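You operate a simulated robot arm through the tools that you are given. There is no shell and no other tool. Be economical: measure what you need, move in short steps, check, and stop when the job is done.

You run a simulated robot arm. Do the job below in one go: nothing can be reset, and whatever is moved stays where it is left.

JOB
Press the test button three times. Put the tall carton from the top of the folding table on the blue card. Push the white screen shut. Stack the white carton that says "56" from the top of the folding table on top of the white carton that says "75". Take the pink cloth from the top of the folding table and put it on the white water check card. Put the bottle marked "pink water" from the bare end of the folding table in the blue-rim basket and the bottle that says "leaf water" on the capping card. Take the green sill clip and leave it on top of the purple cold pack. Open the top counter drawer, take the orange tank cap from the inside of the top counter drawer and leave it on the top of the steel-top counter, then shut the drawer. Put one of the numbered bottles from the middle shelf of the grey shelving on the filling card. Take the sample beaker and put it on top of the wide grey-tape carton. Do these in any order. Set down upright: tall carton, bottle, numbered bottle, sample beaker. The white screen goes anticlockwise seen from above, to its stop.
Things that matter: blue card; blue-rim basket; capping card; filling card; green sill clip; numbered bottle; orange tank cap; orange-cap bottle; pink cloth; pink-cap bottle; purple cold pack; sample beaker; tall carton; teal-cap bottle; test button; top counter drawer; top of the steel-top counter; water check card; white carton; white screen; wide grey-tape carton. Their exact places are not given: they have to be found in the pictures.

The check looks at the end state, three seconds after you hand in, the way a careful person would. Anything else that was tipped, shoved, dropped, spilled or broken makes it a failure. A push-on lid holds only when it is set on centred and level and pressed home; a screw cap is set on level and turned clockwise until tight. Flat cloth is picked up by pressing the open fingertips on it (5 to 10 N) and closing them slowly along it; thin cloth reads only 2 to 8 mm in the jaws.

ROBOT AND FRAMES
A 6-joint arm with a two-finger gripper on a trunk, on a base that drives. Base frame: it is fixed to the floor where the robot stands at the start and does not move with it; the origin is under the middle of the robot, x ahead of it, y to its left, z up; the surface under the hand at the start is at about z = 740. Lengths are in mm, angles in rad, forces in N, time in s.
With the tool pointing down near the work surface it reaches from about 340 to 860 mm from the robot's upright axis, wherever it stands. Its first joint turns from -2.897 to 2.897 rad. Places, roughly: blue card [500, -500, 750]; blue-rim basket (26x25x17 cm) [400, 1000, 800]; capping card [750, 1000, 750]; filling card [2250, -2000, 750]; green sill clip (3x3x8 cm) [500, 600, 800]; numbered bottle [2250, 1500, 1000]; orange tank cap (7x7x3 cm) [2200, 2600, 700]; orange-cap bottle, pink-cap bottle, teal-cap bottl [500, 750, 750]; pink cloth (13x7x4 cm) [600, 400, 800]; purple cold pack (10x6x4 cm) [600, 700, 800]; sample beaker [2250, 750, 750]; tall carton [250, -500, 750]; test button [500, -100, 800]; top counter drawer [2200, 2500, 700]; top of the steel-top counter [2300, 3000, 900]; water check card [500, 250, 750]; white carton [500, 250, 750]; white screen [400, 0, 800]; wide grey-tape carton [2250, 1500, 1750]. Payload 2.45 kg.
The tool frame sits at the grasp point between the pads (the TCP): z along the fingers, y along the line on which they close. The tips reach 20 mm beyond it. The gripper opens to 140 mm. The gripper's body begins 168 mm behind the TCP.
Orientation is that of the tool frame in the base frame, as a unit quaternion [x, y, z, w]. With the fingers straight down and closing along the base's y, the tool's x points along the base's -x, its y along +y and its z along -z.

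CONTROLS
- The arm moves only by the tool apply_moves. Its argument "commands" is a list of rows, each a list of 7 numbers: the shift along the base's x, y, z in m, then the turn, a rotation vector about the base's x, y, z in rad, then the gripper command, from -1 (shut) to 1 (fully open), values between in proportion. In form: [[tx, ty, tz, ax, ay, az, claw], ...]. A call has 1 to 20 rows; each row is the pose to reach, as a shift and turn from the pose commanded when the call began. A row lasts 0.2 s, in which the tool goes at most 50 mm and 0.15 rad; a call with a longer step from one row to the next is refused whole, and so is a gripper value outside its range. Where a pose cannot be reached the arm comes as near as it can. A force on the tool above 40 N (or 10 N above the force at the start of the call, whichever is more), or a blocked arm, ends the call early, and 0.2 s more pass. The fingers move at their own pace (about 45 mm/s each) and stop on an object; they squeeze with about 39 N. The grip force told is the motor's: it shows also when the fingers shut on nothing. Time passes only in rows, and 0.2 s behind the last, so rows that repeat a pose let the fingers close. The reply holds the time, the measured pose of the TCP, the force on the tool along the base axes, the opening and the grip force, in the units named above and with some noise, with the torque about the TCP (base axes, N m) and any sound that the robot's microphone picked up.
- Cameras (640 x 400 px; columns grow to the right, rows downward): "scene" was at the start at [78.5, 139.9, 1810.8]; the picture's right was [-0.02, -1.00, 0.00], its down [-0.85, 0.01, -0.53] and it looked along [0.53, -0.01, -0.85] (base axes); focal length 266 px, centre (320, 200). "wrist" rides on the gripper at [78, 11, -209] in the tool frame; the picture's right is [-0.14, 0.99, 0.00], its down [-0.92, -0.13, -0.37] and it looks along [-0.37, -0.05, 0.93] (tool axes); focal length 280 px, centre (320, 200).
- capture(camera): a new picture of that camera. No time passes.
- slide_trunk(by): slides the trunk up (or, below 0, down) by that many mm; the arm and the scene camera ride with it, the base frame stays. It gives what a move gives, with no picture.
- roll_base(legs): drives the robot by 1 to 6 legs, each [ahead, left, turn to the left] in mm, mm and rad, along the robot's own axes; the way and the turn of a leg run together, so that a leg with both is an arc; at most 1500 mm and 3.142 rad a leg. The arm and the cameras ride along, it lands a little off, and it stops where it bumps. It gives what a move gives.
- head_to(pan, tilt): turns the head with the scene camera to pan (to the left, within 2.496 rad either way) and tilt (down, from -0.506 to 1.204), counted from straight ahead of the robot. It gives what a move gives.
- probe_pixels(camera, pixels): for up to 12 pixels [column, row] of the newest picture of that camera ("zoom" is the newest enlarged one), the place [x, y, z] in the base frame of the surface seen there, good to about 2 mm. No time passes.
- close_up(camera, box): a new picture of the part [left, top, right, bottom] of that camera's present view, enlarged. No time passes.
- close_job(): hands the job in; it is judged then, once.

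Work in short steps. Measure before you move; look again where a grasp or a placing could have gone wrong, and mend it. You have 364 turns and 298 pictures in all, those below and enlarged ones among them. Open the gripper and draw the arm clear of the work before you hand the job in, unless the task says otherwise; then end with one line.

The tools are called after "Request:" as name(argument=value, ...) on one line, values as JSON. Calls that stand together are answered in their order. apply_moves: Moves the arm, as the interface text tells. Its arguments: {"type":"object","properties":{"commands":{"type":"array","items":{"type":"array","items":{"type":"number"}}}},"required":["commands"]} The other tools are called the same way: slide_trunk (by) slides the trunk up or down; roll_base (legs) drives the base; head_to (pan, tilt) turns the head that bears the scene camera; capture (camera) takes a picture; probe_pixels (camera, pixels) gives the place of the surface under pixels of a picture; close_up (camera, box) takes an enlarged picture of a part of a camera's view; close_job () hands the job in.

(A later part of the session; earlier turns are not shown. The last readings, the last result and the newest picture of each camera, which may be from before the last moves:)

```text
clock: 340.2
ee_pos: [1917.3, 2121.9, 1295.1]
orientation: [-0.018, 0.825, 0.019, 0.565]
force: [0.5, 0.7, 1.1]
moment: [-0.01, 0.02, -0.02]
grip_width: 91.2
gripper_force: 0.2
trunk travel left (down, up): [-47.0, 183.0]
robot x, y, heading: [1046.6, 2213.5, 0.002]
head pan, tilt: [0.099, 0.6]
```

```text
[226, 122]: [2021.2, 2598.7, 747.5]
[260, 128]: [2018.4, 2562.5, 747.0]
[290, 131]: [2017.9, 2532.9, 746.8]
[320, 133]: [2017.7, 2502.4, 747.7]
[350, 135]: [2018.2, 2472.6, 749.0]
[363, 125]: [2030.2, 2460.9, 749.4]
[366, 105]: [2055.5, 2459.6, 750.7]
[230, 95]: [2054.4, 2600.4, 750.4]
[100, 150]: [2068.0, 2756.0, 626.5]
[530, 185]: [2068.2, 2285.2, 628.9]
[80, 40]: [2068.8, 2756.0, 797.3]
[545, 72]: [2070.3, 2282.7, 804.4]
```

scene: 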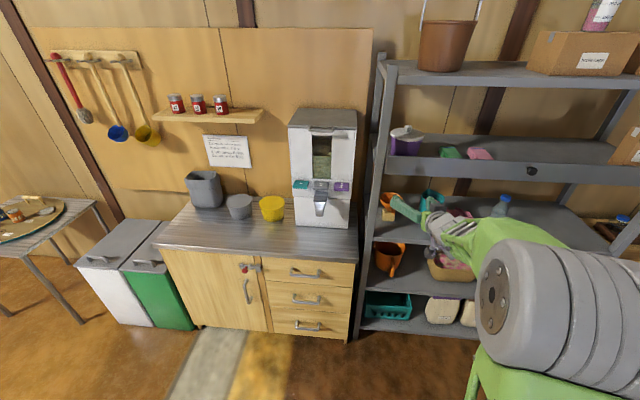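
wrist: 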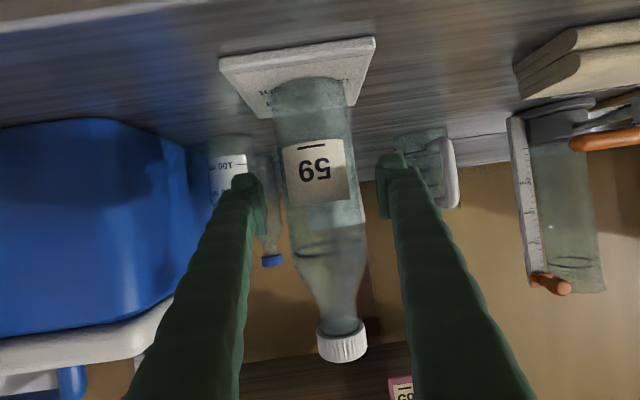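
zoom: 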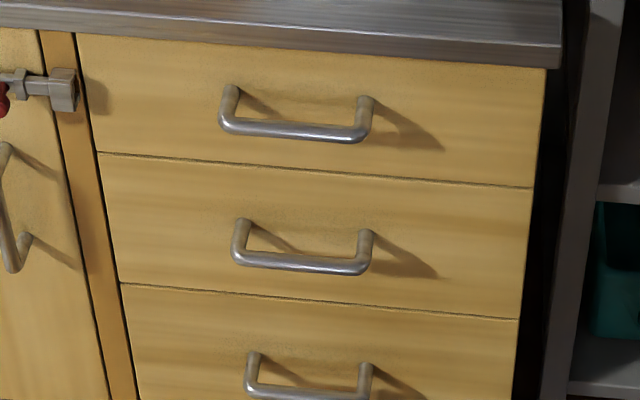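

Top drawer handle bar: y 2460–2600, x≈2018–2029, z≈747, 40 mm before the front. I'll grip it with the level tool rolled 90° (closing vertically). Try the roll here in free space.

Request:
apply_moves(commands=[[0, 0, 0, 0.121, 0.006, -0.047, 0.3], [0, 0, 0, 0.242, 0.012, -0.094, 0.3], [0, 0, 0, 0.363, 0.019, -0.141, 0.3], [0, 0, 0, 0.485, 0.025, -0.188, 0.3], [0, 0, 0, 0.606, 0.031, -0.235, 0.3], [0, 0, 0, 0.727, 0.037, -0.282, 0.3], [0, 0, 0, 0.848, 0.044, -0.329, 0.3], [0, 0, 0, 0.969, 0.05, -0.376, 0.3], [0, 0, 0, 1.09, 0.056, -0.424, 0.3], [0, 0, 0, 1.212, 0.062, -0.471, 0.3], [0, 0, 0, 1.333, 0.069, -0.518, 0.3], [0, 0, 0, 1.463, 0.075, -0.568, 0.3]])

Request:
capture(camera="scene")

```text
clock: 342.9
ee_pos: [1918.7, 2122.4, 1294.2]
orientation: [0.571, 0.593, 0.413, 0.388]
force: [-0.2, 0.1, 0.4]
moment: [-0.01, 0.02, 0.01]
grip_width: 91.1
gripper_force: 0.1
trunk travel left (down, up): [-47.0, 183.0]
robot x, y, heading: [1047.4, 2212.5, 0.001]
head pan, tilt: [0.099, 0.6]
```

```text
122 pictures are left
```

scene: 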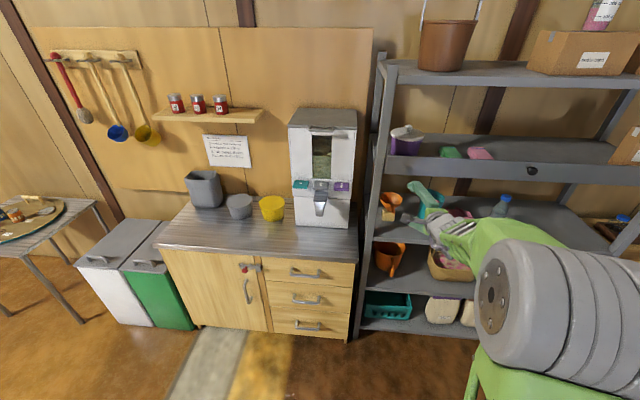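

Roll works. Drive left 408 mm to line up with the handle, lower the trunk, then lower the arm to the handle height while still ~100 mm in front of it.

Request:
roll_base(legs=[[0, 408, 0]])

Request:
slide_trunk(by=-47)

Request:
apply_moves(commands=[[0.005, 0, -0.04, 0, 0, 0, 0.3], [0.01, 0, -0.08, 0, 0, 0, 0.3], [0.015, 0, -0.12, 0, 0, 0, 0.3], [0.02, 0, -0.16, 0, 0, 0, 0.3], [0.025, 0, -0.2, 0, 0, 0, 0.3], [0.03, 0, -0.24, 0, 0, 0, 0.1], [0.035, 0, -0.28, 0, 0, 0, 0], [0.04, 0, -0.32, 0, 0, 0, 0], [0.05, 0, -0.36, 0, 0, 0, 0], [0.05, 0, -0.4, 0, 0, 0, 0], [0.05, 0, -0.44, 0, 0, 0, 0], [0.05, 0, -0.48, 0, 0, 0, 0], [0.05, 0, -0.5, 0, 0, 0, 0]])

Request:
capture(camera="wrist")

Request:
capture(camera="scene")

```text
clock: 346.4
ee_pos: [1918.5, 2478.3, 1293.9]
orientation: [0.569, 0.595, 0.414, 0.387]
force: [-0.3, -0.8, -0.4]
moment: [0.02, -0.03, 0.0]
grip_width: 91.0
gripper_force: 0.0
trunk travel left (down, up): [-47.0, 183.0]
robot x, y, heading: [1048.0, 2566.0, 0.006]
head pan, tilt: [0.099, 0.6]
stopped in leg 1: the robot was blocked; the commanded pose is now the measured one
```

```text
clock: 347.2
ee_pos: [1918.3, 2480.7, 1247.5]
orientation: [0.57, 0.595, 0.413, 0.388]
force: [-0.3, 0.2, -0.4]
moment: [-0.02, 0.02, 0.0]
grip_width: 91.1
gripper_force: 0.1
trunk travel left (down, up): [0.0, 230.0]
robot x, y, heading: [1051.1, 2563.4, 0.005]
head pan, tilt: [0.099, 0.6]
```

```text
clock: 350.1
ee_pos: [1968.8, 2478.6, 746.5]
orientation: [0.569, 0.595, 0.414, 0.388]
force: [0.1, -1.0, -0.7]
moment: [-0.03, 0.0, 0.0]
grip_width: 69.9
gripper_force: 0.0
trunk travel left (down, up): [0.0, 230.0]
robot x, y, heading: [1047.4, 2566.6, 0.003]
head pan, tilt: [0.099, 0.6]
```

```text
121 pictures are left
```

wrist: 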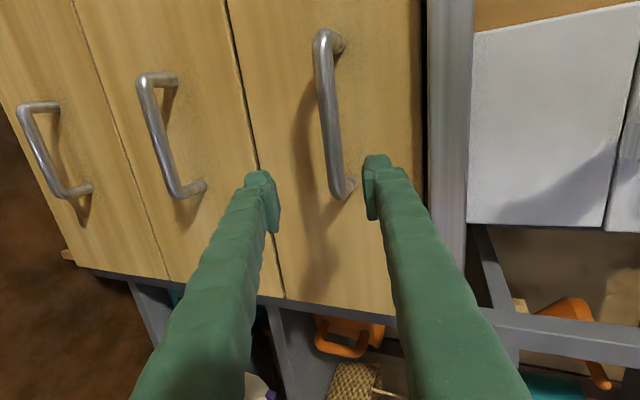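

```text
120 pictures are left
```

scene: 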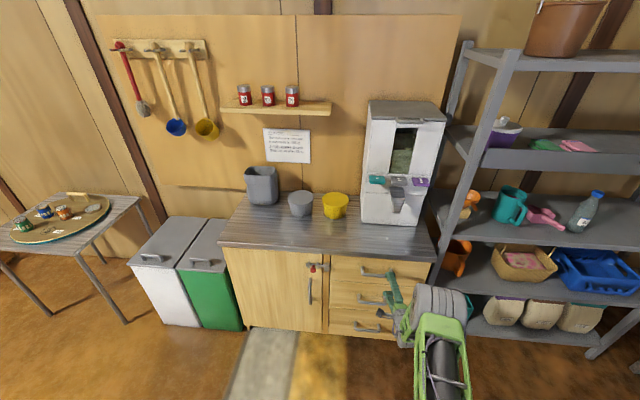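

Blocked on the left (a trolley, presumably) at y 2566, so hand y=2479. Try shifting the hand +45 mm with the arm.

Request:
apply_moves(commands=[[0, 0.015, 0, 0, 0, 0, 0], [0, 0.03, 0, 0, 0, 0, 0], [0, 0.045, 0, 0, 0, 0, 0]])

Request:
head_to(pan=1.5, tilt=0.9)

Request:
capture(camera="scene")

```text
clock: 350.9
ee_pos: [1971.1, 2506.6, 748.3]
orientation: [0.565, 0.6, 0.421, 0.379]
force: [0.2, 1.2, 0.8]
moment: [0.01, 0.03, -0.01]
grip_width: 69.8
gripper_force: 0.0
out of reach, approached as far as the arm can: row 1, 2, 3
trunk travel left (down, up): [0.0, 230.0]
robot x, y, heading: [1047.9, 2563.5, 0.01]
head pan, tilt: [0.099, 0.6]
```

```text
clock: 352.4
ee_pos: [1970.7, 2505.4, 748.4]
orientation: [0.565, 0.6, 0.421, 0.378]
force: [0.2, -0.6, -0.4]
moment: [0.0, 0.01, 0.0]
grip_width: 70.0
gripper_force: 0.0
trunk travel left (down, up): [0.0, 230.0]
robot x, y, heading: [1049.0, 2569.4, 0.004]
head pan, tilt: [1.499, 0.901]
```

```text
119 pictures are left
```

scene: 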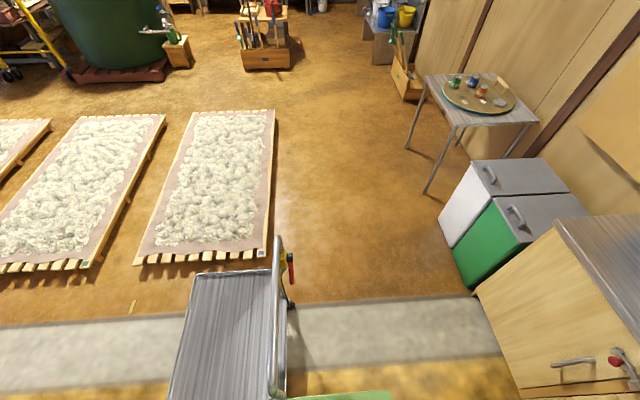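

Hand now at y 2506, close to the handle's middle. Narrow the opening and drive forward 48 mm onto the bar.

Request:
apply_moves(commands=[[0, 0, 0, 0, 0, 0, -0.35], [0, 0, 0, 0, 0, 0, -0.35], [0, 0, 0, 0, 0, 0, -0.35]])

Request:
roll_base(legs=[[47, 0, 0]])

Request:
capture(camera="wrist")

```text
clock: 353.2
ee_pos: [1970.3, 2505.4, 747.9]
orientation: [0.564, 0.602, 0.421, 0.378]
force: [0.4, -0.1, 0.5]
moment: [0.02, 0.02, 0.02]
grip_width: 45.5
gripper_force: 0.1
trunk travel left (down, up): [0.0, 230.0]
robot x, y, heading: [1047.6, 2565.5, 0.009]
head pan, tilt: [1.499, 0.901]
```

```text
clock: 354.1
ee_pos: [2017.9, 2507.0, 748.0]
orientation: [0.565, 0.601, 0.421, 0.377]
force: [-0.4, -0.1, -0.1]
moment: [-0.03, -0.01, -0.01]
grip_width: 45.6
gripper_force: 0.1
trunk travel left (down, up): [0.0, 230.0]
robot x, y, heading: [1094.0, 2567.1, 0.006]
head pan, tilt: [1.499, 0.901]
```

```text
118 pictures are left
```

wrist: 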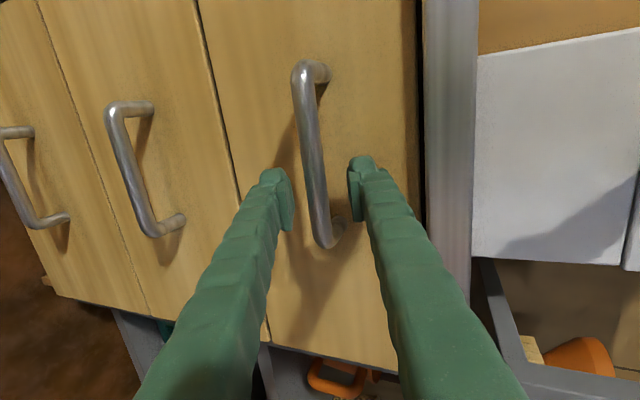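

The bar lies between the fingers. Close on it.

Request:
apply_moves(commands=[[0, 0, 0, 0, 0, 0, -0.6], [0, 0, 0, 0, 0, 0, -1], [0, 0, 0, 0, 0, 0, -1], [0, 0, 0, 0, 0, 0, -1]])

Request:
capture(camera="wrist")

```text
clock: 355.1
ee_pos: [2016.7, 2506.6, 746.1]
orientation: [0.565, 0.602, 0.421, 0.377]
force: [-3.0, 0.0, -11.4]
moment: [0.5, 0.1, -0.24]
grip_width: 16.8
gripper_force: 41.6
trunk travel left (down, up): [0.0, 230.0]
robot x, y, heading: [1095.6, 2568.3, 0.003]
head pan, tilt: [1.499, 0.901]
```

```text
117 pictures are left
```

wrist: 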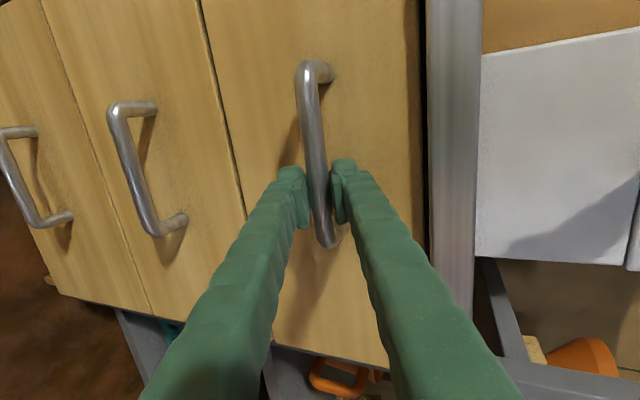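

Gripped. Pull back with the base 100 mm first.

Request:
roll_base(legs=[[-100, 0, 0]])

Request:
head_to(pan=0.1, tilt=0.7)

Request:
capture(camera="scene")

```text
clock: 356.2
ee_pos: [1918.8, 2507.3, 745.6]
orientation: [0.564, 0.602, 0.42, 0.377]
force: [-0.3, 2.2, -19.1]
moment: [0.68, 0.19, -0.18]
grip_width: 16.6
gripper_force: 42.5
trunk travel left (down, up): [0.0, 230.0]
robot x, y, heading: [996.0, 2566.5, 0.007]
head pan, tilt: [1.499, 0.901]
```

```text
clock: 357.8
ee_pos: [1916.7, 2507.0, 744.6]
orientation: [0.564, 0.603, 0.421, 0.377]
force: [-0.5, 0.9, -8.9]
moment: [0.62, 0.13, -0.23]
grip_width: 16.4
gripper_force: 42.7
trunk travel left (down, up): [0.0, 230.0]
robot x, y, heading: [998.0, 2567.9, 0.005]
head pan, tilt: [0.099, 0.7]
```

```text
116 pictures are left
```

scene: 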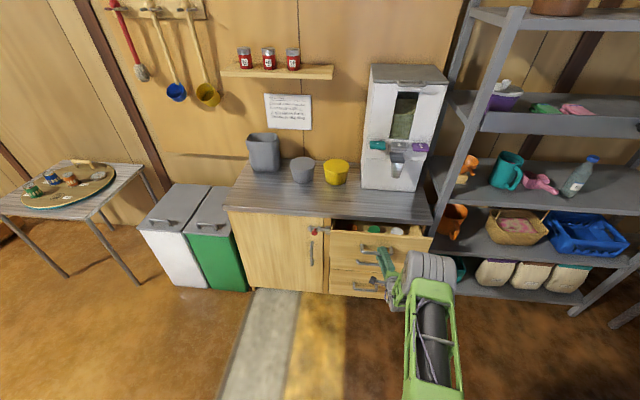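

The drawer slides. Pull another 170 mm.

Request:
roll_base(legs=[[-170, 0, 0]])

Request:
capture(camera="scene")

Request:
close_up(camera="scene", box=[300, 190, 460, 310])

```text
clock: 359.2
ee_pos: [1750.5, 2507.7, 745.7]
orientation: [0.565, 0.602, 0.42, 0.376]
force: [-0.8, 7.8, -11.4]
moment: [0.8, 0.11, -0.09]
grip_width: 16.7
gripper_force: 42.7
trunk travel left (down, up): [0.0, 230.0]
robot x, y, heading: [829.0, 2567.8, 0.009]
head pan, tilt: [0.099, 0.7]
```

```text
115 pictures are left
```

scene: 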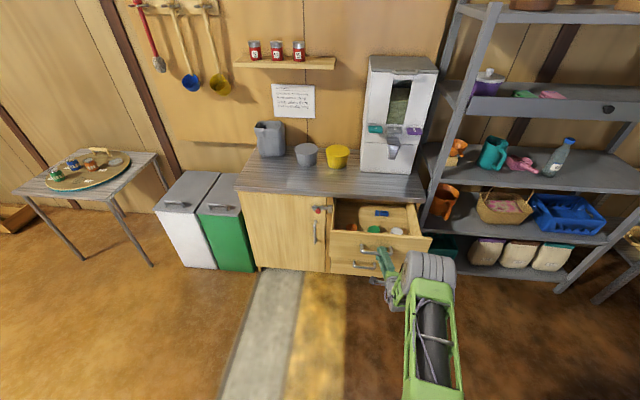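

```text
3.33 times, centred on (380, 250) of scene
```

zoom: 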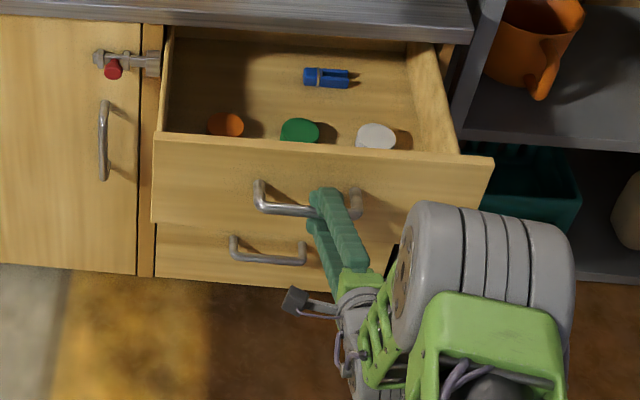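

Open 267 mm; an orange cap is visible on the left. Probe the contents, release the handle and back off.

Request:
probe_pixels(camera="zoom", pixels=[[225, 123], [210, 120], [240, 120], [300, 130], [375, 135], [325, 78], [250, 100], [160, 140], [480, 165], [430, 45], [180, 40], [300, 150]])

Request:
apply_moves(commands=[[0, 0, 0, 0, 0, 0, -0.6], [0, 0, 0, 0, 0, 0, -0.35], [0, 0, 0, 0, 0, 0, -0.35]])

Request:
roll_base(legs=[[-120, 0, 0]])

Request:
capture(camera="scene")

```text
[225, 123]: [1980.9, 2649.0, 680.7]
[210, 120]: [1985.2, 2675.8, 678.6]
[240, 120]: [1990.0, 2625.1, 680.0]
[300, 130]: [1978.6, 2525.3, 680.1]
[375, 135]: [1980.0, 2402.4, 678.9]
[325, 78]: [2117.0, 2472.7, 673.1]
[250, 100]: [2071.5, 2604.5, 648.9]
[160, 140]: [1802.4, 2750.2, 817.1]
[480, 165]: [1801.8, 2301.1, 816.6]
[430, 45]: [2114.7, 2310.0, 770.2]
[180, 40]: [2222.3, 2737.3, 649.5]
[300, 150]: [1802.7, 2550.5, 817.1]
```

```text
clock: 360.0
ee_pos: [1749.7, 2506.4, 746.9]
orientation: [0.564, 0.602, 0.421, 0.377]
force: [0.8, -0.9, -0.4]
moment: [0.0, -0.03, -0.02]
grip_width: 45.5
gripper_force: 0.3
trunk travel left (down, up): [0.0, 230.0]
robot x, y, heading: [825.9, 2565.3, 0.002]
head pan, tilt: [0.099, 0.7]
```

```text
clock: 361.2
ee_pos: [1631.7, 2506.6, 747.2]
orientation: [0.563, 0.603, 0.422, 0.376]
force: [-0.3, -0.2, 0.4]
moment: [0.0, 0.03, 0.03]
grip_width: 45.4
gripper_force: 0.1
trunk travel left (down, up): [0.0, 230.0]
robot x, y, heading: [709.1, 2565.2, 0.006]
head pan, tilt: [0.099, 0.7]
```

```text
113 pictures are left
```

scene: 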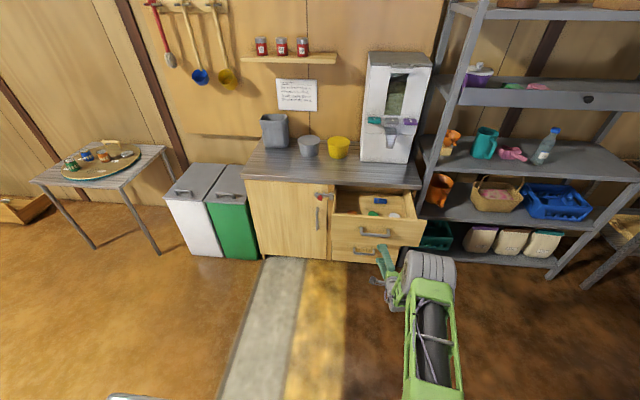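

Released. Now unroll the hand while raising and pulling in.

Request:
apply_moves(commands=[[-0.01, 0, 0.04, -0.122, -0.01, 0.047, 0], [-0.02, 0, 0.08, -0.244, -0.02, 0.094, 0], [-0.03, 0, 0.12, -0.365, -0.03, 0.141, 0], [-0.04, 0, 0.16, -0.487, -0.04, 0.187, 0], [-0.05, 0, 0.2, -0.609, -0.05, 0.234, 0], [-0.06, 0, 0.24, -0.731, -0.06, 0.281, 0], [-0.07, 0, 0.28, -0.853, -0.07, 0.328, 0], [-0.08, 0, 0.32, -0.974, -0.081, 0.375, 0], [-0.09, 0, 0.36, -1.096, -0.091, 0.421, 0], [-0.1, 0, 0.4, -1.218, -0.101, 0.468, 0], [-0.11, 0, 0.44, -1.34, -0.111, 0.515, 0], [-0.12, 0, 0.48, -1.462, -0.121, 0.562, 0]])

Request:
apply_moves(commands=[[-0.01, 0, 0.0, 0, 0.11, 0, 0], [-0.02, 0, 0.0, 0, 0.22, 0, 0], [-0.03, 0, 0.0, 0, 0.33, 0, 0], [-0.05, 0, 0.0, 0, 0.44, 0, 0], [-0.07, 0, 0.0, 0, 0.55, 0, 0], [-0.09, 0, 0.0, 0, 0.66, 0, 0], [-0.11, 0, 0.0, 0, 0.77, 0, 0], [-0.13, 0, 0.0, 0, 0.88, 0, 0], [-0.15, 0, 0.0, 0, 0.99, 0, 0], [-0.17, 0, 0.0, 0, 1.1, 0, 0], [-0.19, 0, 0, 0, 1.2, 0, 0]])

```text
clock: 363.9
ee_pos: [1509.6, 2506.4, 1227.6]
orientation: [-0.025, 0.825, 0.027, 0.563]
force: [-0.8, 0.5, 1.4]
moment: [0.01, -0.03, 0.0]
grip_width: 69.9
gripper_force: 0.0
trunk travel left (down, up): [0.0, 230.0]
robot x, y, heading: [709.2, 2564.4, 0.008]
head pan, tilt: [0.099, 0.7]
```

```text
clock: 366.2
ee_pos: [1321.0, 2507.3, 1225.9]
orientation: [-0.006, 0.999, 0.036, -0.002]
force: [-0.5, 0.0, -0.8]
moment: [0.02, -0.01, -0.04]
grip_width: 69.8
gripper_force: 0.0
out of reach, approached as far as the arm can: row 3
trunk travel left (down, up): [0.0, 230.0]
robot x, y, heading: [711.3, 2564.9, 0.003]
head pan, tilt: [0.099, 0.7]
```

Tool is down again. Square it up and drive forward (slightly right to clear the trolley).

Request:
apply_moves(commands=[[-0.02, 0.02, 0, -0.036, -0.002, -0.006, 0], [-0.04, 0.05, 0, -0.072, -0.004, -0.012, 0]])

Request:
roll_base(legs=[[0, -40, 0], [670, 0, 0]])

Request:
head_to(pan=0.1, tilt=0.9)

Request:
capture(camera="scene")

Request:
capture(camera="wrist")

```text
clock: 366.9
ee_pos: [1280.7, 2557.5, 1227.5]
orientation: [0.001, 1.0, -0.001, 0.001]
force: [0.4, -0.6, -0.5]
moment: [-0.02, -0.07, 0.02]
grip_width: 69.7
gripper_force: 0.1
trunk travel left (down, up): [0.0, 230.0]
robot x, y, heading: [709.9, 2562.8, 0.007]
head pan, tilt: [0.099, 0.7]
```

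```text
clock: 371.2
ee_pos: [1947.0, 2520.1, 1225.6]
orientation: [0.003, 1.0, 0.0, 0.0]
force: [0.0, 0.3, -0.1]
moment: [0.02, 0.04, 0.0]
grip_width: 69.9
gripper_force: 0.0
trunk travel left (down, up): [0.0, 230.0]
robot x, y, heading: [1375.0, 2527.3, 0.003]
head pan, tilt: [0.099, 0.7]
```

```text
clock: 371.9
ee_pos: [1947.1, 2519.6, 1226.7]
orientation: [0.003, 1.0, 0.0, 0.001]
force: [0.0, 0.8, -0.2]
moment: [0.0, 0.02, 0.0]
grip_width: 69.8
gripper_force: 0.1
trunk travel left (down, up): [0.0, 230.0]
robot x, y, heading: [1369.2, 2529.8, 0.005]
head pan, tilt: [0.099, 0.901]
```

```text
112 pictures are left
```

scene: 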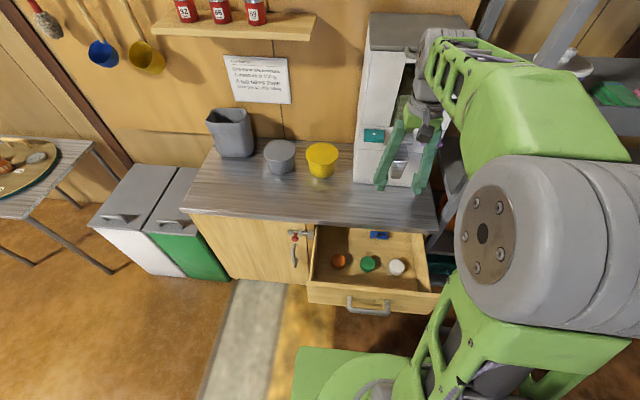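

```text
111 pictures are left
```

wrist: 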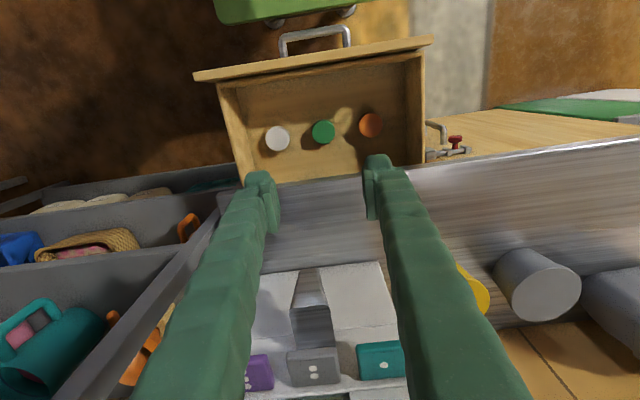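

Request:
close_up(camera="wrist", box=[220, 30, 460, 190])

Request:
probe_pixels(camera="zoom", pixels=[[400, 253], [375, 250], [428, 253], [402, 228], [400, 278], [275, 270], [430, 130], [400, 320], [520, 250], [160, 130], [545, 30], [300, 90]])

Request:
probe_pixels(camera="scene", pixels=[[339, 261], [330, 200], [280, 200], [322, 162], [281, 160], [300, 210], [370, 215], [362, 180], [238, 150], [365, 305], [378, 235], [232, 205]])

```text
2.50 times, centred on (340, 110) of wrist
```

zoom: 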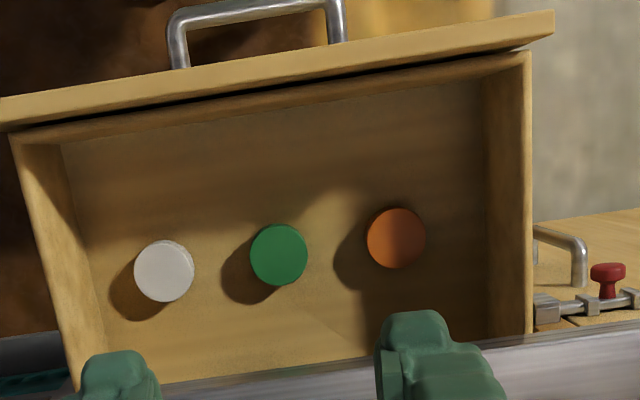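

```text
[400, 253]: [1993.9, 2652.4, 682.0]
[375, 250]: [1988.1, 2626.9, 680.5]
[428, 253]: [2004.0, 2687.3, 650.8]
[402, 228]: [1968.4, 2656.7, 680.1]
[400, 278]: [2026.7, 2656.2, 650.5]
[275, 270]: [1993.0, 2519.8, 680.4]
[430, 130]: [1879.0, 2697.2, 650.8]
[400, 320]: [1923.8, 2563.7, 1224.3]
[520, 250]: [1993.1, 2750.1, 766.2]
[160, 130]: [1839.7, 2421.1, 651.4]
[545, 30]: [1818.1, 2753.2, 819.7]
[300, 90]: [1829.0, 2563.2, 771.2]
```

```text
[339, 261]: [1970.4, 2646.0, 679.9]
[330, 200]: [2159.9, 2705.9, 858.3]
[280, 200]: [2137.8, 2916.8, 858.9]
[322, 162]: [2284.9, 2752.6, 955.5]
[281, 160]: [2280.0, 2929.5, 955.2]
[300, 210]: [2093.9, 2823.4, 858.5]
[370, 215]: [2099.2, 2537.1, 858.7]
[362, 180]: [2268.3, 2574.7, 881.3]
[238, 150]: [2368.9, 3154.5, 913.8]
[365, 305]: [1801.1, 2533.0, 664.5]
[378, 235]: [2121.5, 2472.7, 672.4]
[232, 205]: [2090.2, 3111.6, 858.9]
```

Orange cap centre (1978,2650), z 650–681, ⌀≈60. Move over it and descend in stages.

Request:
apply_moves(commands=[[0.01, 0.04, 0, 0, 0, 0, 0.2], [0.02, 0.08, 0, 0, 0, 0, 0.2], [0.031, 0.12, 0, 0, 0, 0, 0.2], [0.031, 0.13, -0.04, 0, 0, 0, 0.2], [0.031, 0.13, -0.09, 0, 0, 0, 0.2], [0.031, 0.13, -0.14, 0, 0, 0, 0.2], [0.031, 0.13, -0.19, 0, 0, 0, 0.2], [0.031, 0.13, -0.24, 0, 0, 0, 0.2], [0.031, 0.13, -0.29, 0, 0, 0, 0.2], [0.031, 0.13, -0.34, 0, 0, 0, 0.2]])

Request:
capture(camera="wrist")

```text
clock: 374.1
ee_pos: [1978.0, 2648.7, 886.6]
orientation: [0.003, 1.0, 0.0, 0.002]
force: [-0.3, 0.5, 0.2]
moment: [0.0, 0.02, 0.0]
grip_width: 83.9
gripper_force: 0.1
trunk travel left (down, up): [0.0, 230.0]
robot x, y, heading: [1374.4, 2530.3, 0.002]
head pan, tilt: [0.099, 0.901]
```

```text
109 pictures are left
```

wrist: 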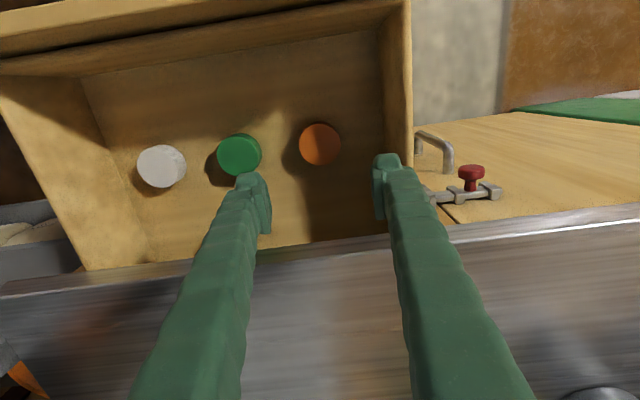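

Request:
probe_pixels(camera="wrist", pixels=[[319, 145], [302, 147], [336, 142], [318, 127], [320, 162], [255, 152]])

Request:
apply_moves(commands=[[0, 0, -0.05, 0, 0, 0, 0.2], [0, 0, -0.1, 0, 0, 0, 0.2], [0, 0, -0.15, 0, 0, 0, 0.2]])

Request:
capture(camera="wrist")

```text
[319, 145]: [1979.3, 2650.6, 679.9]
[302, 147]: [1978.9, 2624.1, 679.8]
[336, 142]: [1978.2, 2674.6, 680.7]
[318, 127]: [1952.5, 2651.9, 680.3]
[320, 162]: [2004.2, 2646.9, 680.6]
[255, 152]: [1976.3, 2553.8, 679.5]
```

```text
clock: 374.9
ee_pos: [1979.1, 2648.3, 737.1]
orientation: [0.002, 1.0, 0.0, 0.002]
force: [0.0, -0.3, 0.9]
moment: [0.01, -0.04, -0.01]
grip_width: 83.8
gripper_force: 0.0
trunk travel left (down, up): [0.0, 230.0]
robot x, y, heading: [1375.2, 2529.6, 0.0]
head pan, tilt: [0.099, 0.901]
```

```text
108 pictures are left
```

wrist: 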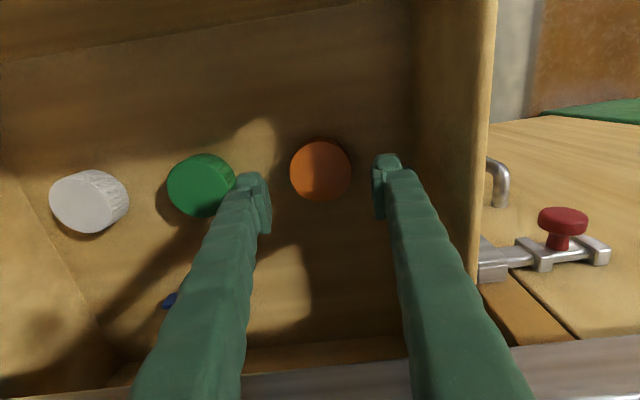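

Request:
apply_moves(commands=[[0, 0.001, -0.04, 0, 0, 0, 0.2], [0, 0.001, -0.06, 0, 0, 0, 0.2], [0, 0.001, -0.063, 0, 0, 0, 0.2], [0, 0.001, -0.063, 0, 0, 0, -0.1], [0, 0.001, -0.063, 0, 0, 0, -1], [0, 0.001, -0.063, 0, 0, 0, -1], [0, 0.001, -0.063, 0, 0, 0, -1]])

Request:
apply_moves(commands=[[0, 0, 0.03, 0, 0, 0, -1], [0, 0, 0.08, 0, 0, 0, -1], [0, 0, 0.13, 0, 0, 0, -1], [0, 0, 0.18, 0, 0, 0, -1], [0, 0, 0.23, 0, 0, 0, -1], [0, 0, 0.28, 0, 0, 0, -1]])

Request:
capture(camera="wrist")

```text
clock: 376.5
ee_pos: [1977.8, 2649.4, 673.6]
orientation: [0.002, 1.0, 0.0, 0.0]
force: [0.1, 0.2, -0.4]
moment: [-0.05, 0.03, 0.01]
grip_width: 60.2
gripper_force: 39.0
trunk travel left (down, up): [0.0, 230.0]
robot x, y, heading: [1376.3, 2524.1, 0.003]
head pan, tilt: [0.099, 0.901]
```

```text
clock: 377.9
ee_pos: [1978.3, 2647.3, 955.0]
orientation: [0.002, 1.0, -0.001, 0.001]
force: [0.1, 0.3, -0.9]
moment: [-0.05, 0.02, 0.04]
grip_width: 60.3
gripper_force: 38.6
trunk travel left (down, up): [0.0, 230.0]
robot x, y, heading: [1373.0, 2526.1, 0.008]
head pan, tilt: [0.099, 0.901]
```

```text
107 pictures are left
```

wrist: 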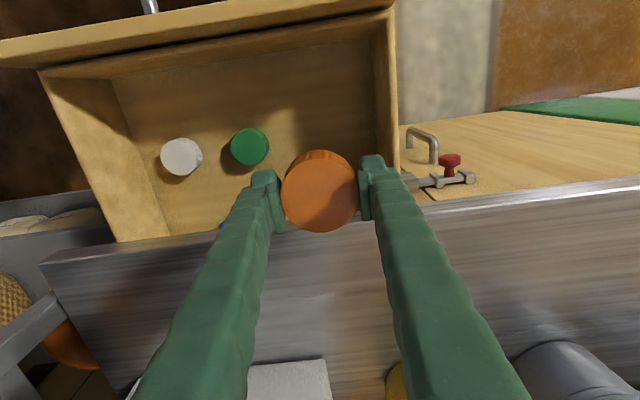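

Cap in hand. Carry to the free counter spot (2130,2690) and lower.

Request:
apply_moves(commands=[[0.03, 0.01, 0.02, 0, 0, 0, -1], [0.07, 0.02, 0.02, 0, 0, 0, -1], [0.11, 0.03, 0.02, 0, 0, 0, -1], [0.152, 0.043, 0.01, 0, 0, 0, -1], [0.152, 0.043, -0.03, 0, 0, 0, -1], [0.152, 0.043, -0.06, 0, 0, 0, -1]])

Request:
capture(camera="wrist")

Request:
close_up(camera="scene", box=[230, 120, 430, 280])

```text
clock: 379.3
ee_pos: [2131.1, 2693.4, 893.3]
orientation: [0.003, 1.0, 0.0, 0.001]
force: [-0.8, 0.1, -0.2]
moment: [-0.03, 0.0, 0.0]
grip_width: 60.3
gripper_force: 38.8
trunk travel left (down, up): [0.0, 230.0]
robot x, y, heading: [1375.1, 2525.3, 0.003]
head pan, tilt: [0.099, 0.901]
```

```text
106 pictures are left
```

wrist: 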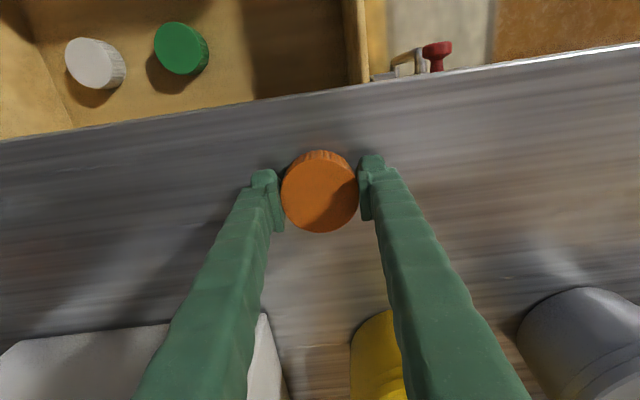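

```text
2.50 times, centred on (330, 200) of scene
```

zoom: 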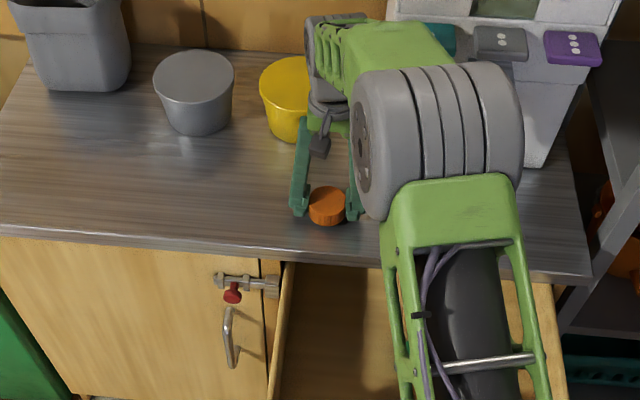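

Request:
apply_moves(commands=[[0, 0, -0.006, 0, 0, 0, -1], [0, 0, -0.01, 0, 0, 0, -1], [0, 0, -0.0115, 0, 0, 0, -1]])

```text
clock: 380.1
ee_pos: [2128.8, 2694.7, 882.6]
orientation: [0.003, 1.0, 0.0, 0.002]
force: [0.0, -0.9, 5.9]
moment: [-0.06, 0.08, 0.0]
grip_width: 60.4
gripper_force: 38.7
trunk travel left (down, up): [0.0, 230.0]
robot x, y, heading: [1376.7, 2527.1, 0.002]
head pan, tilt: [0.099, 0.901]
```

Contact. Release and rise, then pull the hand back.

Request:
apply_moves(commands=[[0, 0, 0.0005, 0, 0, 0, -0.1], [0, 0, 0.0005, 0, 0, 0, 0.2], [0, 0, 0.0005, 0, 0, 0, 0.2], [0, 0, 0.05, 0, 0, 0, 0.2], [0, 0, 0.1, 0, 0, 0, 0.2], [0, 0, 0.15, 0, 0, 0, 0.2], [-0.04, -0.02, 0.18, 0, 0, 0, 0.2], [-0.08, -0.04, 0.2, 0, 0, 0, 0.0], [-0.12, -0.06, 0.2, 0, 0, 0, -0.5], [-0.16, -0.08, 0.2, 0, 0, 0, -1], [-0.2, -0.1, 0.2, 0, 0, 0, -1]])

Request:
capture(camera="wrist")

Request:
capture(camera="scene")

```text
refused: row 7 steps farther than a row can; nothing moved
```

```text
104 pictures are left
```

wrist: 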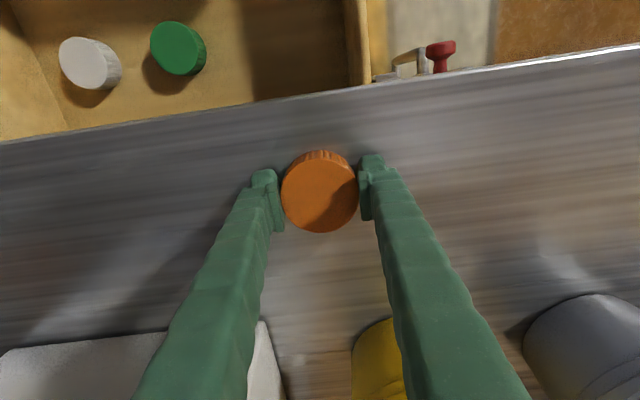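

```text
103 pictures are left
```

scene: 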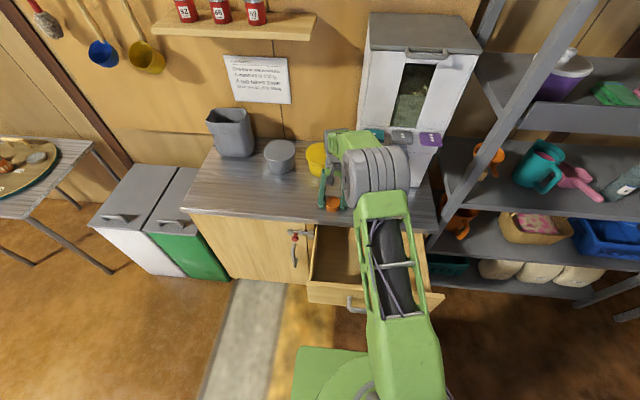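

Request:
apply_moves(commands=[[0, 0, 0.0005, 0, 0, 0, -0.1], [0, 0, 0.0005, 0, 0, 0, 0.2], [0, 0, 0.0005, 0, 0, 0, 0.2], [0, 0, 0.05, 0, 0, 0, 0.2], [0, 0, 0.1, 0, 0, 0, 0.2], [0, 0, 0.148, 0, 0, 0, 0.2], [-0.03, -0.015, 0.18, 0, 0, 0, 0.2], [-0.07, -0.035, 0.19, 0, 0, 0, 0.0], [-0.11, -0.055, 0.2, 0, 0, 0, -0.5], [-0.15, -0.075, 0.2, 0, 0, 0, -1], [-0.19, -0.095, 0.2, 0, 0, 0, -1]])

Request:
capture(camera="wrist")

```text
clock: 382.5
ee_pos: [1938.7, 2598.2, 1082.7]
orientation: [0.002, 1.0, -0.001, 0.0]
force: [-0.8, 0.6, 0.3]
moment: [0.01, -0.01, -0.04]
grip_width: 0.5
gripper_force: 0.1
trunk travel left (down, up): [0.0, 230.0]
robot x, y, heading: [1373.9, 2526.2, -0.0]
head pan, tilt: [0.099, 0.901]
```

```text
102 pictures are left
```

wrist: 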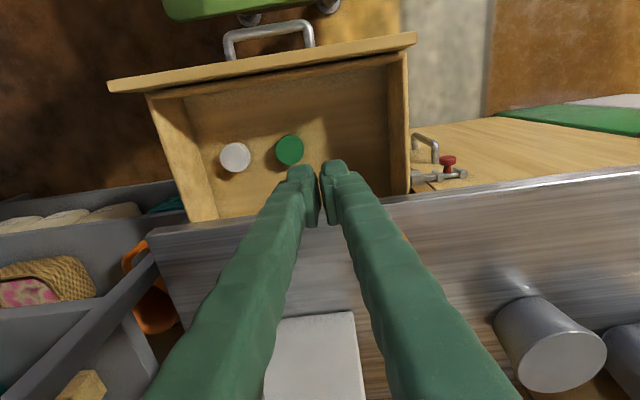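

Cap placed. To shut the drawer: back the base 250 mm, lower closed fingers in front of the handle bar (y≈2530), then push it in.

Request:
roll_base(legs=[[-250, 0, 0]])

Request:
capture(camera="wrist")

Request:
capture(camera="scene")

```text
clock: 384.3
ee_pos: [1690.6, 2595.5, 1082.6]
orientation: [0.004, 1.0, 0.0, 0.001]
force: [-1.6, 0.3, 0.8]
moment: [0.03, -0.04, 0.02]
grip_width: 0.0
gripper_force: 29.6
trunk travel left (down, up): [0.0, 230.0]
robot x, y, heading: [1126.1, 2532.8, 0.005]
head pan, tilt: [0.099, 0.901]
```

```text
101 pictures are left
```

wrist: 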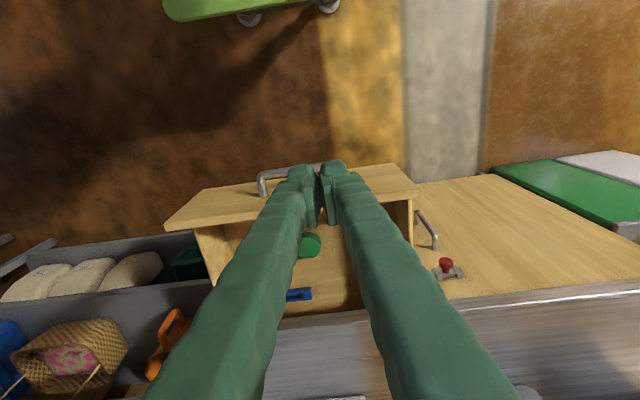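

```text
100 pictures are left
```

scene: 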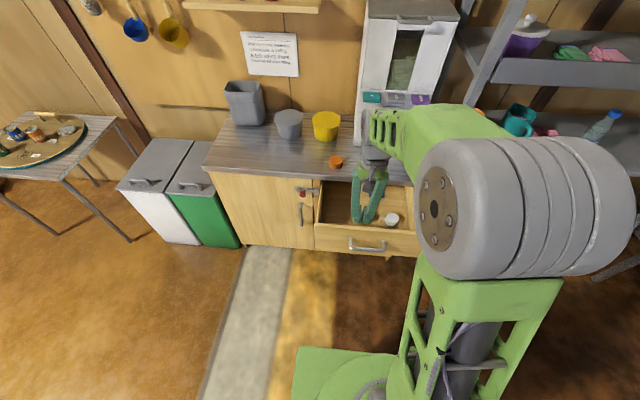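

Request:
probe_pixels(camera="scene", pixels=[[350, 243], [367, 250], [385, 248], [360, 228], [336, 162]])

Request:
apply_moves(commands=[[0, -0.03, -0.03, 0, 0, 0, -1], [0, -0.063, -0.05, 0, 0, 0, -1], [0, -0.063, -0.1, 0, 0, 0, -1], [0, -0.063, -0.15, 0, 0, 0, -1], [0, -0.063, -0.2, 0, 0, 0, -1], [0, -0.063, -0.25, 0, 0, 0, -1], [0, -0.063, -0.3, 0, 0, 0, -1], [0, -0.063, -0.33, 0, 0, 0, -1]])

Request:
capture(camera="wrist")

```text
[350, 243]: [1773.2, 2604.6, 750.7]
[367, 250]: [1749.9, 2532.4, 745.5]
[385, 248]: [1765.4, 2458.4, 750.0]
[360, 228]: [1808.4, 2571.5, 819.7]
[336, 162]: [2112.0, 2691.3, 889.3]
```

```text
clock: 386.1
ee_pos: [1689.5, 2531.3, 752.4]
orientation: [0.003, 1.0, 0.0, 0.001]
force: [0.0, -0.1, 0.2]
moment: [0.01, -0.01, -0.01]
grip_width: 0.1
gripper_force: 29.4
trunk travel left (down, up): [0.0, 230.0]
robot x, y, heading: [1127.8, 2526.4, -0.002]
head pan, tilt: [0.099, 0.901]
```

```text
99 pictures are left
```

wrist: 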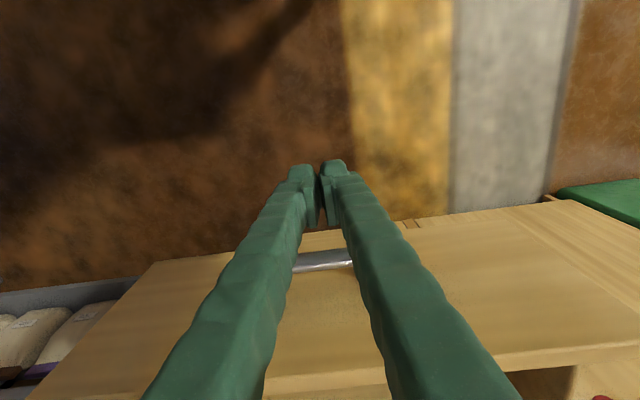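

Fingers in front of the bar. Push with the base 280 mm.

Request:
roll_base(legs=[[150, 0, 0]])

Request:
roll_base(legs=[[130, 0, 0]])

Request:
capture(camera="scene")

```text
clock: 387.5
ee_pos: [1840.1, 2532.9, 752.0]
orientation: [0.003, 1.0, 0.0, 0.002]
force: [0.2, 0.4, -0.4]
moment: [0.02, 0.02, -0.02]
grip_width: 0.0
gripper_force: 29.4
trunk travel left (down, up): [0.0, 230.0]
robot x, y, heading: [1274.6, 2525.7, 0.002]
head pan, tilt: [0.099, 0.901]
```

```text
clock: 388.8
ee_pos: [1969.4, 2532.0, 752.9]
orientation: [0.003, 1.0, 0.0, 0.001]
force: [0.4, 0.3, 0.5]
moment: [-0.01, 0.04, 0.0]
grip_width: 0.0
gripper_force: 29.5
trunk travel left (down, up): [0.0, 230.0]
robot x, y, heading: [1407.5, 2526.9, 0.002]
head pan, tilt: [0.099, 0.901]
```

```text
98 pictures are left
```

scene: 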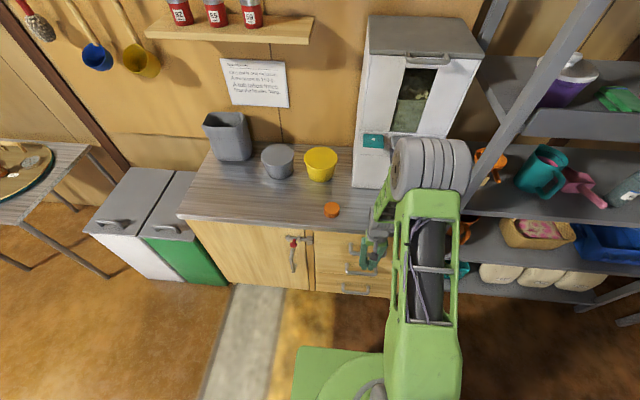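

Almost shut. Finish with the arm in small steps until resistance.

Request:
apply_moves(commands=[[0.01, 0, 0, 0, 0, 0, -1], [0.02, 0, 0, 0, 0, 0, -1], [0.028, 0, 0, 0, 0, 0, -1], [0.032, 0, 0, 0, 0, 0, -1], [0.036, 0, 0, 0, 0, 0, -1]])

Request:
probe_pixels(camera="scene", pixels=[[430, 160], [400, 175], [450, 190]])

Request:
capture(camera="scene")

```text
clock: 390.0
ee_pos: [1994.9, 2533.0, 750.0]
orientation: [0.004, 1.0, 0.0, -0.009]
force: [-5.2, 0.4, -4.5]
moment: [-0.03, 0.16, 0.04]
grip_width: 0.0
gripper_force: 29.8
trunk travel left (down, up): [0.0, 230.0]
robot x, y, heading: [1404.0, 2524.2, 0.002]
head pan, tilt: [0.099, 0.901]
stopped in row 5: the force on the tool passed its limit at 43 N (the readings are from after the stop); the commanded pose is now the measured one
```

```text
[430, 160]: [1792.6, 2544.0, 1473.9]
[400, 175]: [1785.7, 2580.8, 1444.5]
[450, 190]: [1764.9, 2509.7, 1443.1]
```

```text
97 pictures are left
```

scene: 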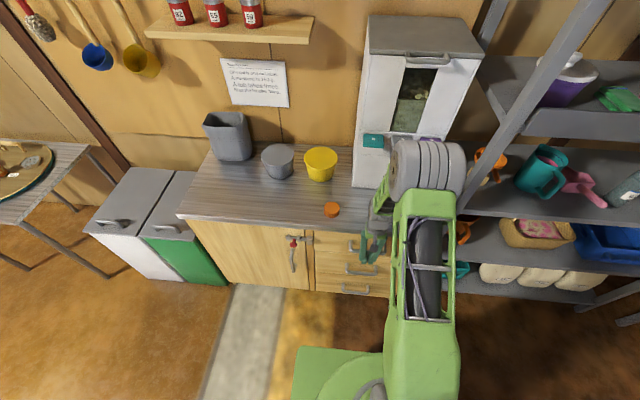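

Firm stop. Back off, rise clear, and check the drawer front against 2068.

Request:
apply_moves(commands=[[-0.03, 0, 0, 0, 0, 0, -1], [-0.07, 0, 0, 0, 0, 0, -1], [-0.1, 0, 0.03, 0, 0, 0, -1], [-0.1, 0, 0.08, 0, 0, 0, -1], [-0.1, 0, 0.13, 0, 0, 0, -1], [-0.1, 0, 0.18, 0, 0, 0, -1], [-0.1, 0, 0.23, 0, 0, 0, -1], [-0.1, 0, 0.28, 0, 0, 0, -1], [-0.1, 0, 0.33, 0, 0, 0, -1]])

Request:
roll_base(legs=[[-300, 0, 0]])

Request:
close_up(camera="scene", box=[240, 120, 460, 280])

```text
clock: 392.0
ee_pos: [1895.5, 2532.3, 1082.2]
orientation: [0.004, 1.0, 0.0, -0.007]
force: [0.0, -0.6, -0.6]
moment: [0.01, 0.0, -0.02]
grip_width: 0.1
gripper_force: 29.2
trunk travel left (down, up): [0.0, 230.0]
robot x, y, heading: [1403.4, 2527.1, 0.005]
head pan, tilt: [0.099, 0.901]
```

```text
clock: 394.0
ee_pos: [1597.3, 2532.7, 1081.2]
orientation: [0.003, 1.0, 0.0, -0.006]
force: [0.0, 0.0, 0.2]
moment: [0.0, -0.06, -0.02]
grip_width: 0.0
gripper_force: 29.2
trunk travel left (down, up): [0.0, 230.0]
robot x, y, heading: [1106.1, 2529.8, 0.005]
head pan, tilt: [0.099, 0.901]
```

```text
2.50 times, centred on (350, 200) of scene
```

zoom: 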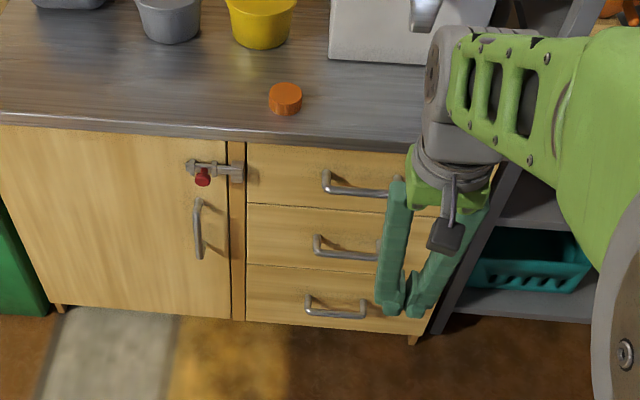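

Request:
probe_pixels(camera="zoom", pixels=[[290, 170], [270, 190], [290, 230], [290, 285], [240, 240], [130, 200], [345, 191], [335, 251], [285, 92], [235, 190]])

```text
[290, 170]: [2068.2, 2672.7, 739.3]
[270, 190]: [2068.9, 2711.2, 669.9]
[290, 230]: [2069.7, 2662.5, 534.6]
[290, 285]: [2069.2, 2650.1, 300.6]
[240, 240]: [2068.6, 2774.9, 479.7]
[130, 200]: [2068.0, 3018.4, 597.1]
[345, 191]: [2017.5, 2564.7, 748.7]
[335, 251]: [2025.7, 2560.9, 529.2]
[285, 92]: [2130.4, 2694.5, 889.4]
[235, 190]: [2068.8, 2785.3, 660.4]
```

Drawer is flush. Final look: the beaker on the carton and the folding table from here.

Request:
head_to(pan=-0.75, tilt=0.2)

Request:
capture(camera="scene")

Request:
head_to(pan=-1.9, tilt=0.6)

Request:
capture(camera="scene")

Request:
head_to(pan=1.9, tilt=0.8)

Request:
capture(camera="scene")

```text
clock: 395.2
ee_pos: [1598.1, 2532.7, 1079.7]
orientation: [0.003, 1.0, 0.0, -0.006]
force: [-0.1, 0.2, -0.4]
moment: [-0.02, -0.04, -0.05]
grip_width: 0.0
gripper_force: 29.5
trunk travel left (down, up): [0.0, 230.0]
robot x, y, heading: [1106.9, 2527.4, 0.007]
head pan, tilt: [-0.75, 0.201]
```

```text
95 pictures are left
```

scene: 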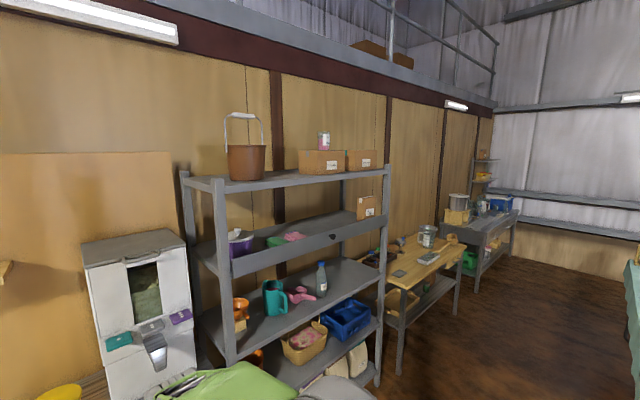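

```text
clock: 396.6
ee_pos: [1597.6, 2532.1, 1080.0]
orientation: [0.003, 1.0, 0.0, -0.007]
force: [0.6, 0.2, -0.1]
moment: [0.0, -0.03, 0.0]
grip_width: 0.1
gripper_force: 29.4
trunk travel left (down, up): [0.0, 230.0]
robot x, y, heading: [1110.2, 2529.2, 0.002]
head pan, tilt: [-1.901, 0.6]
```

```text
94 pictures are left
```

scene: 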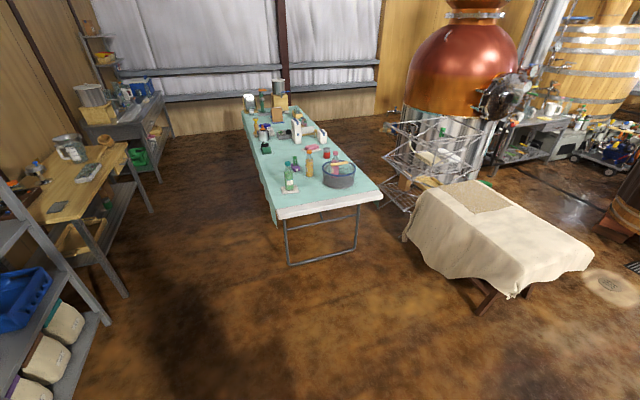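

```text
clock: 399.7
ee_pos: [1599.0, 2533.5, 1080.3]
orientation: [0.003, 1.0, 0.0, -0.007]
force: [0.7, -0.1, 0.0]
moment: [-0.01, 0.01, 0.02]
grip_width: 0.1
gripper_force: 29.3
trunk travel left (down, up): [0.0, 230.0]
robot x, y, heading: [1105.5, 2525.4, 0.001]
head pan, tilt: [1.901, 0.799]
```

```text
93 pictures are left
```

scene: 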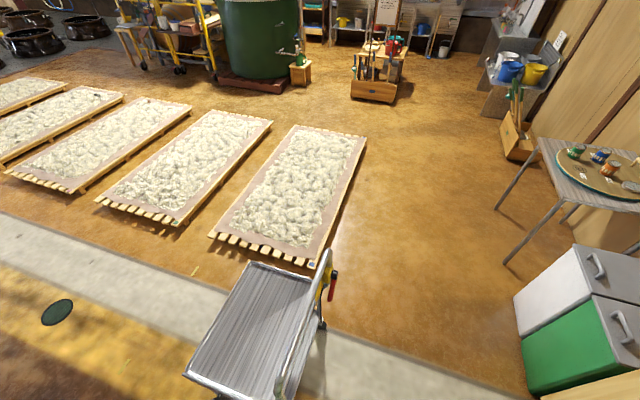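

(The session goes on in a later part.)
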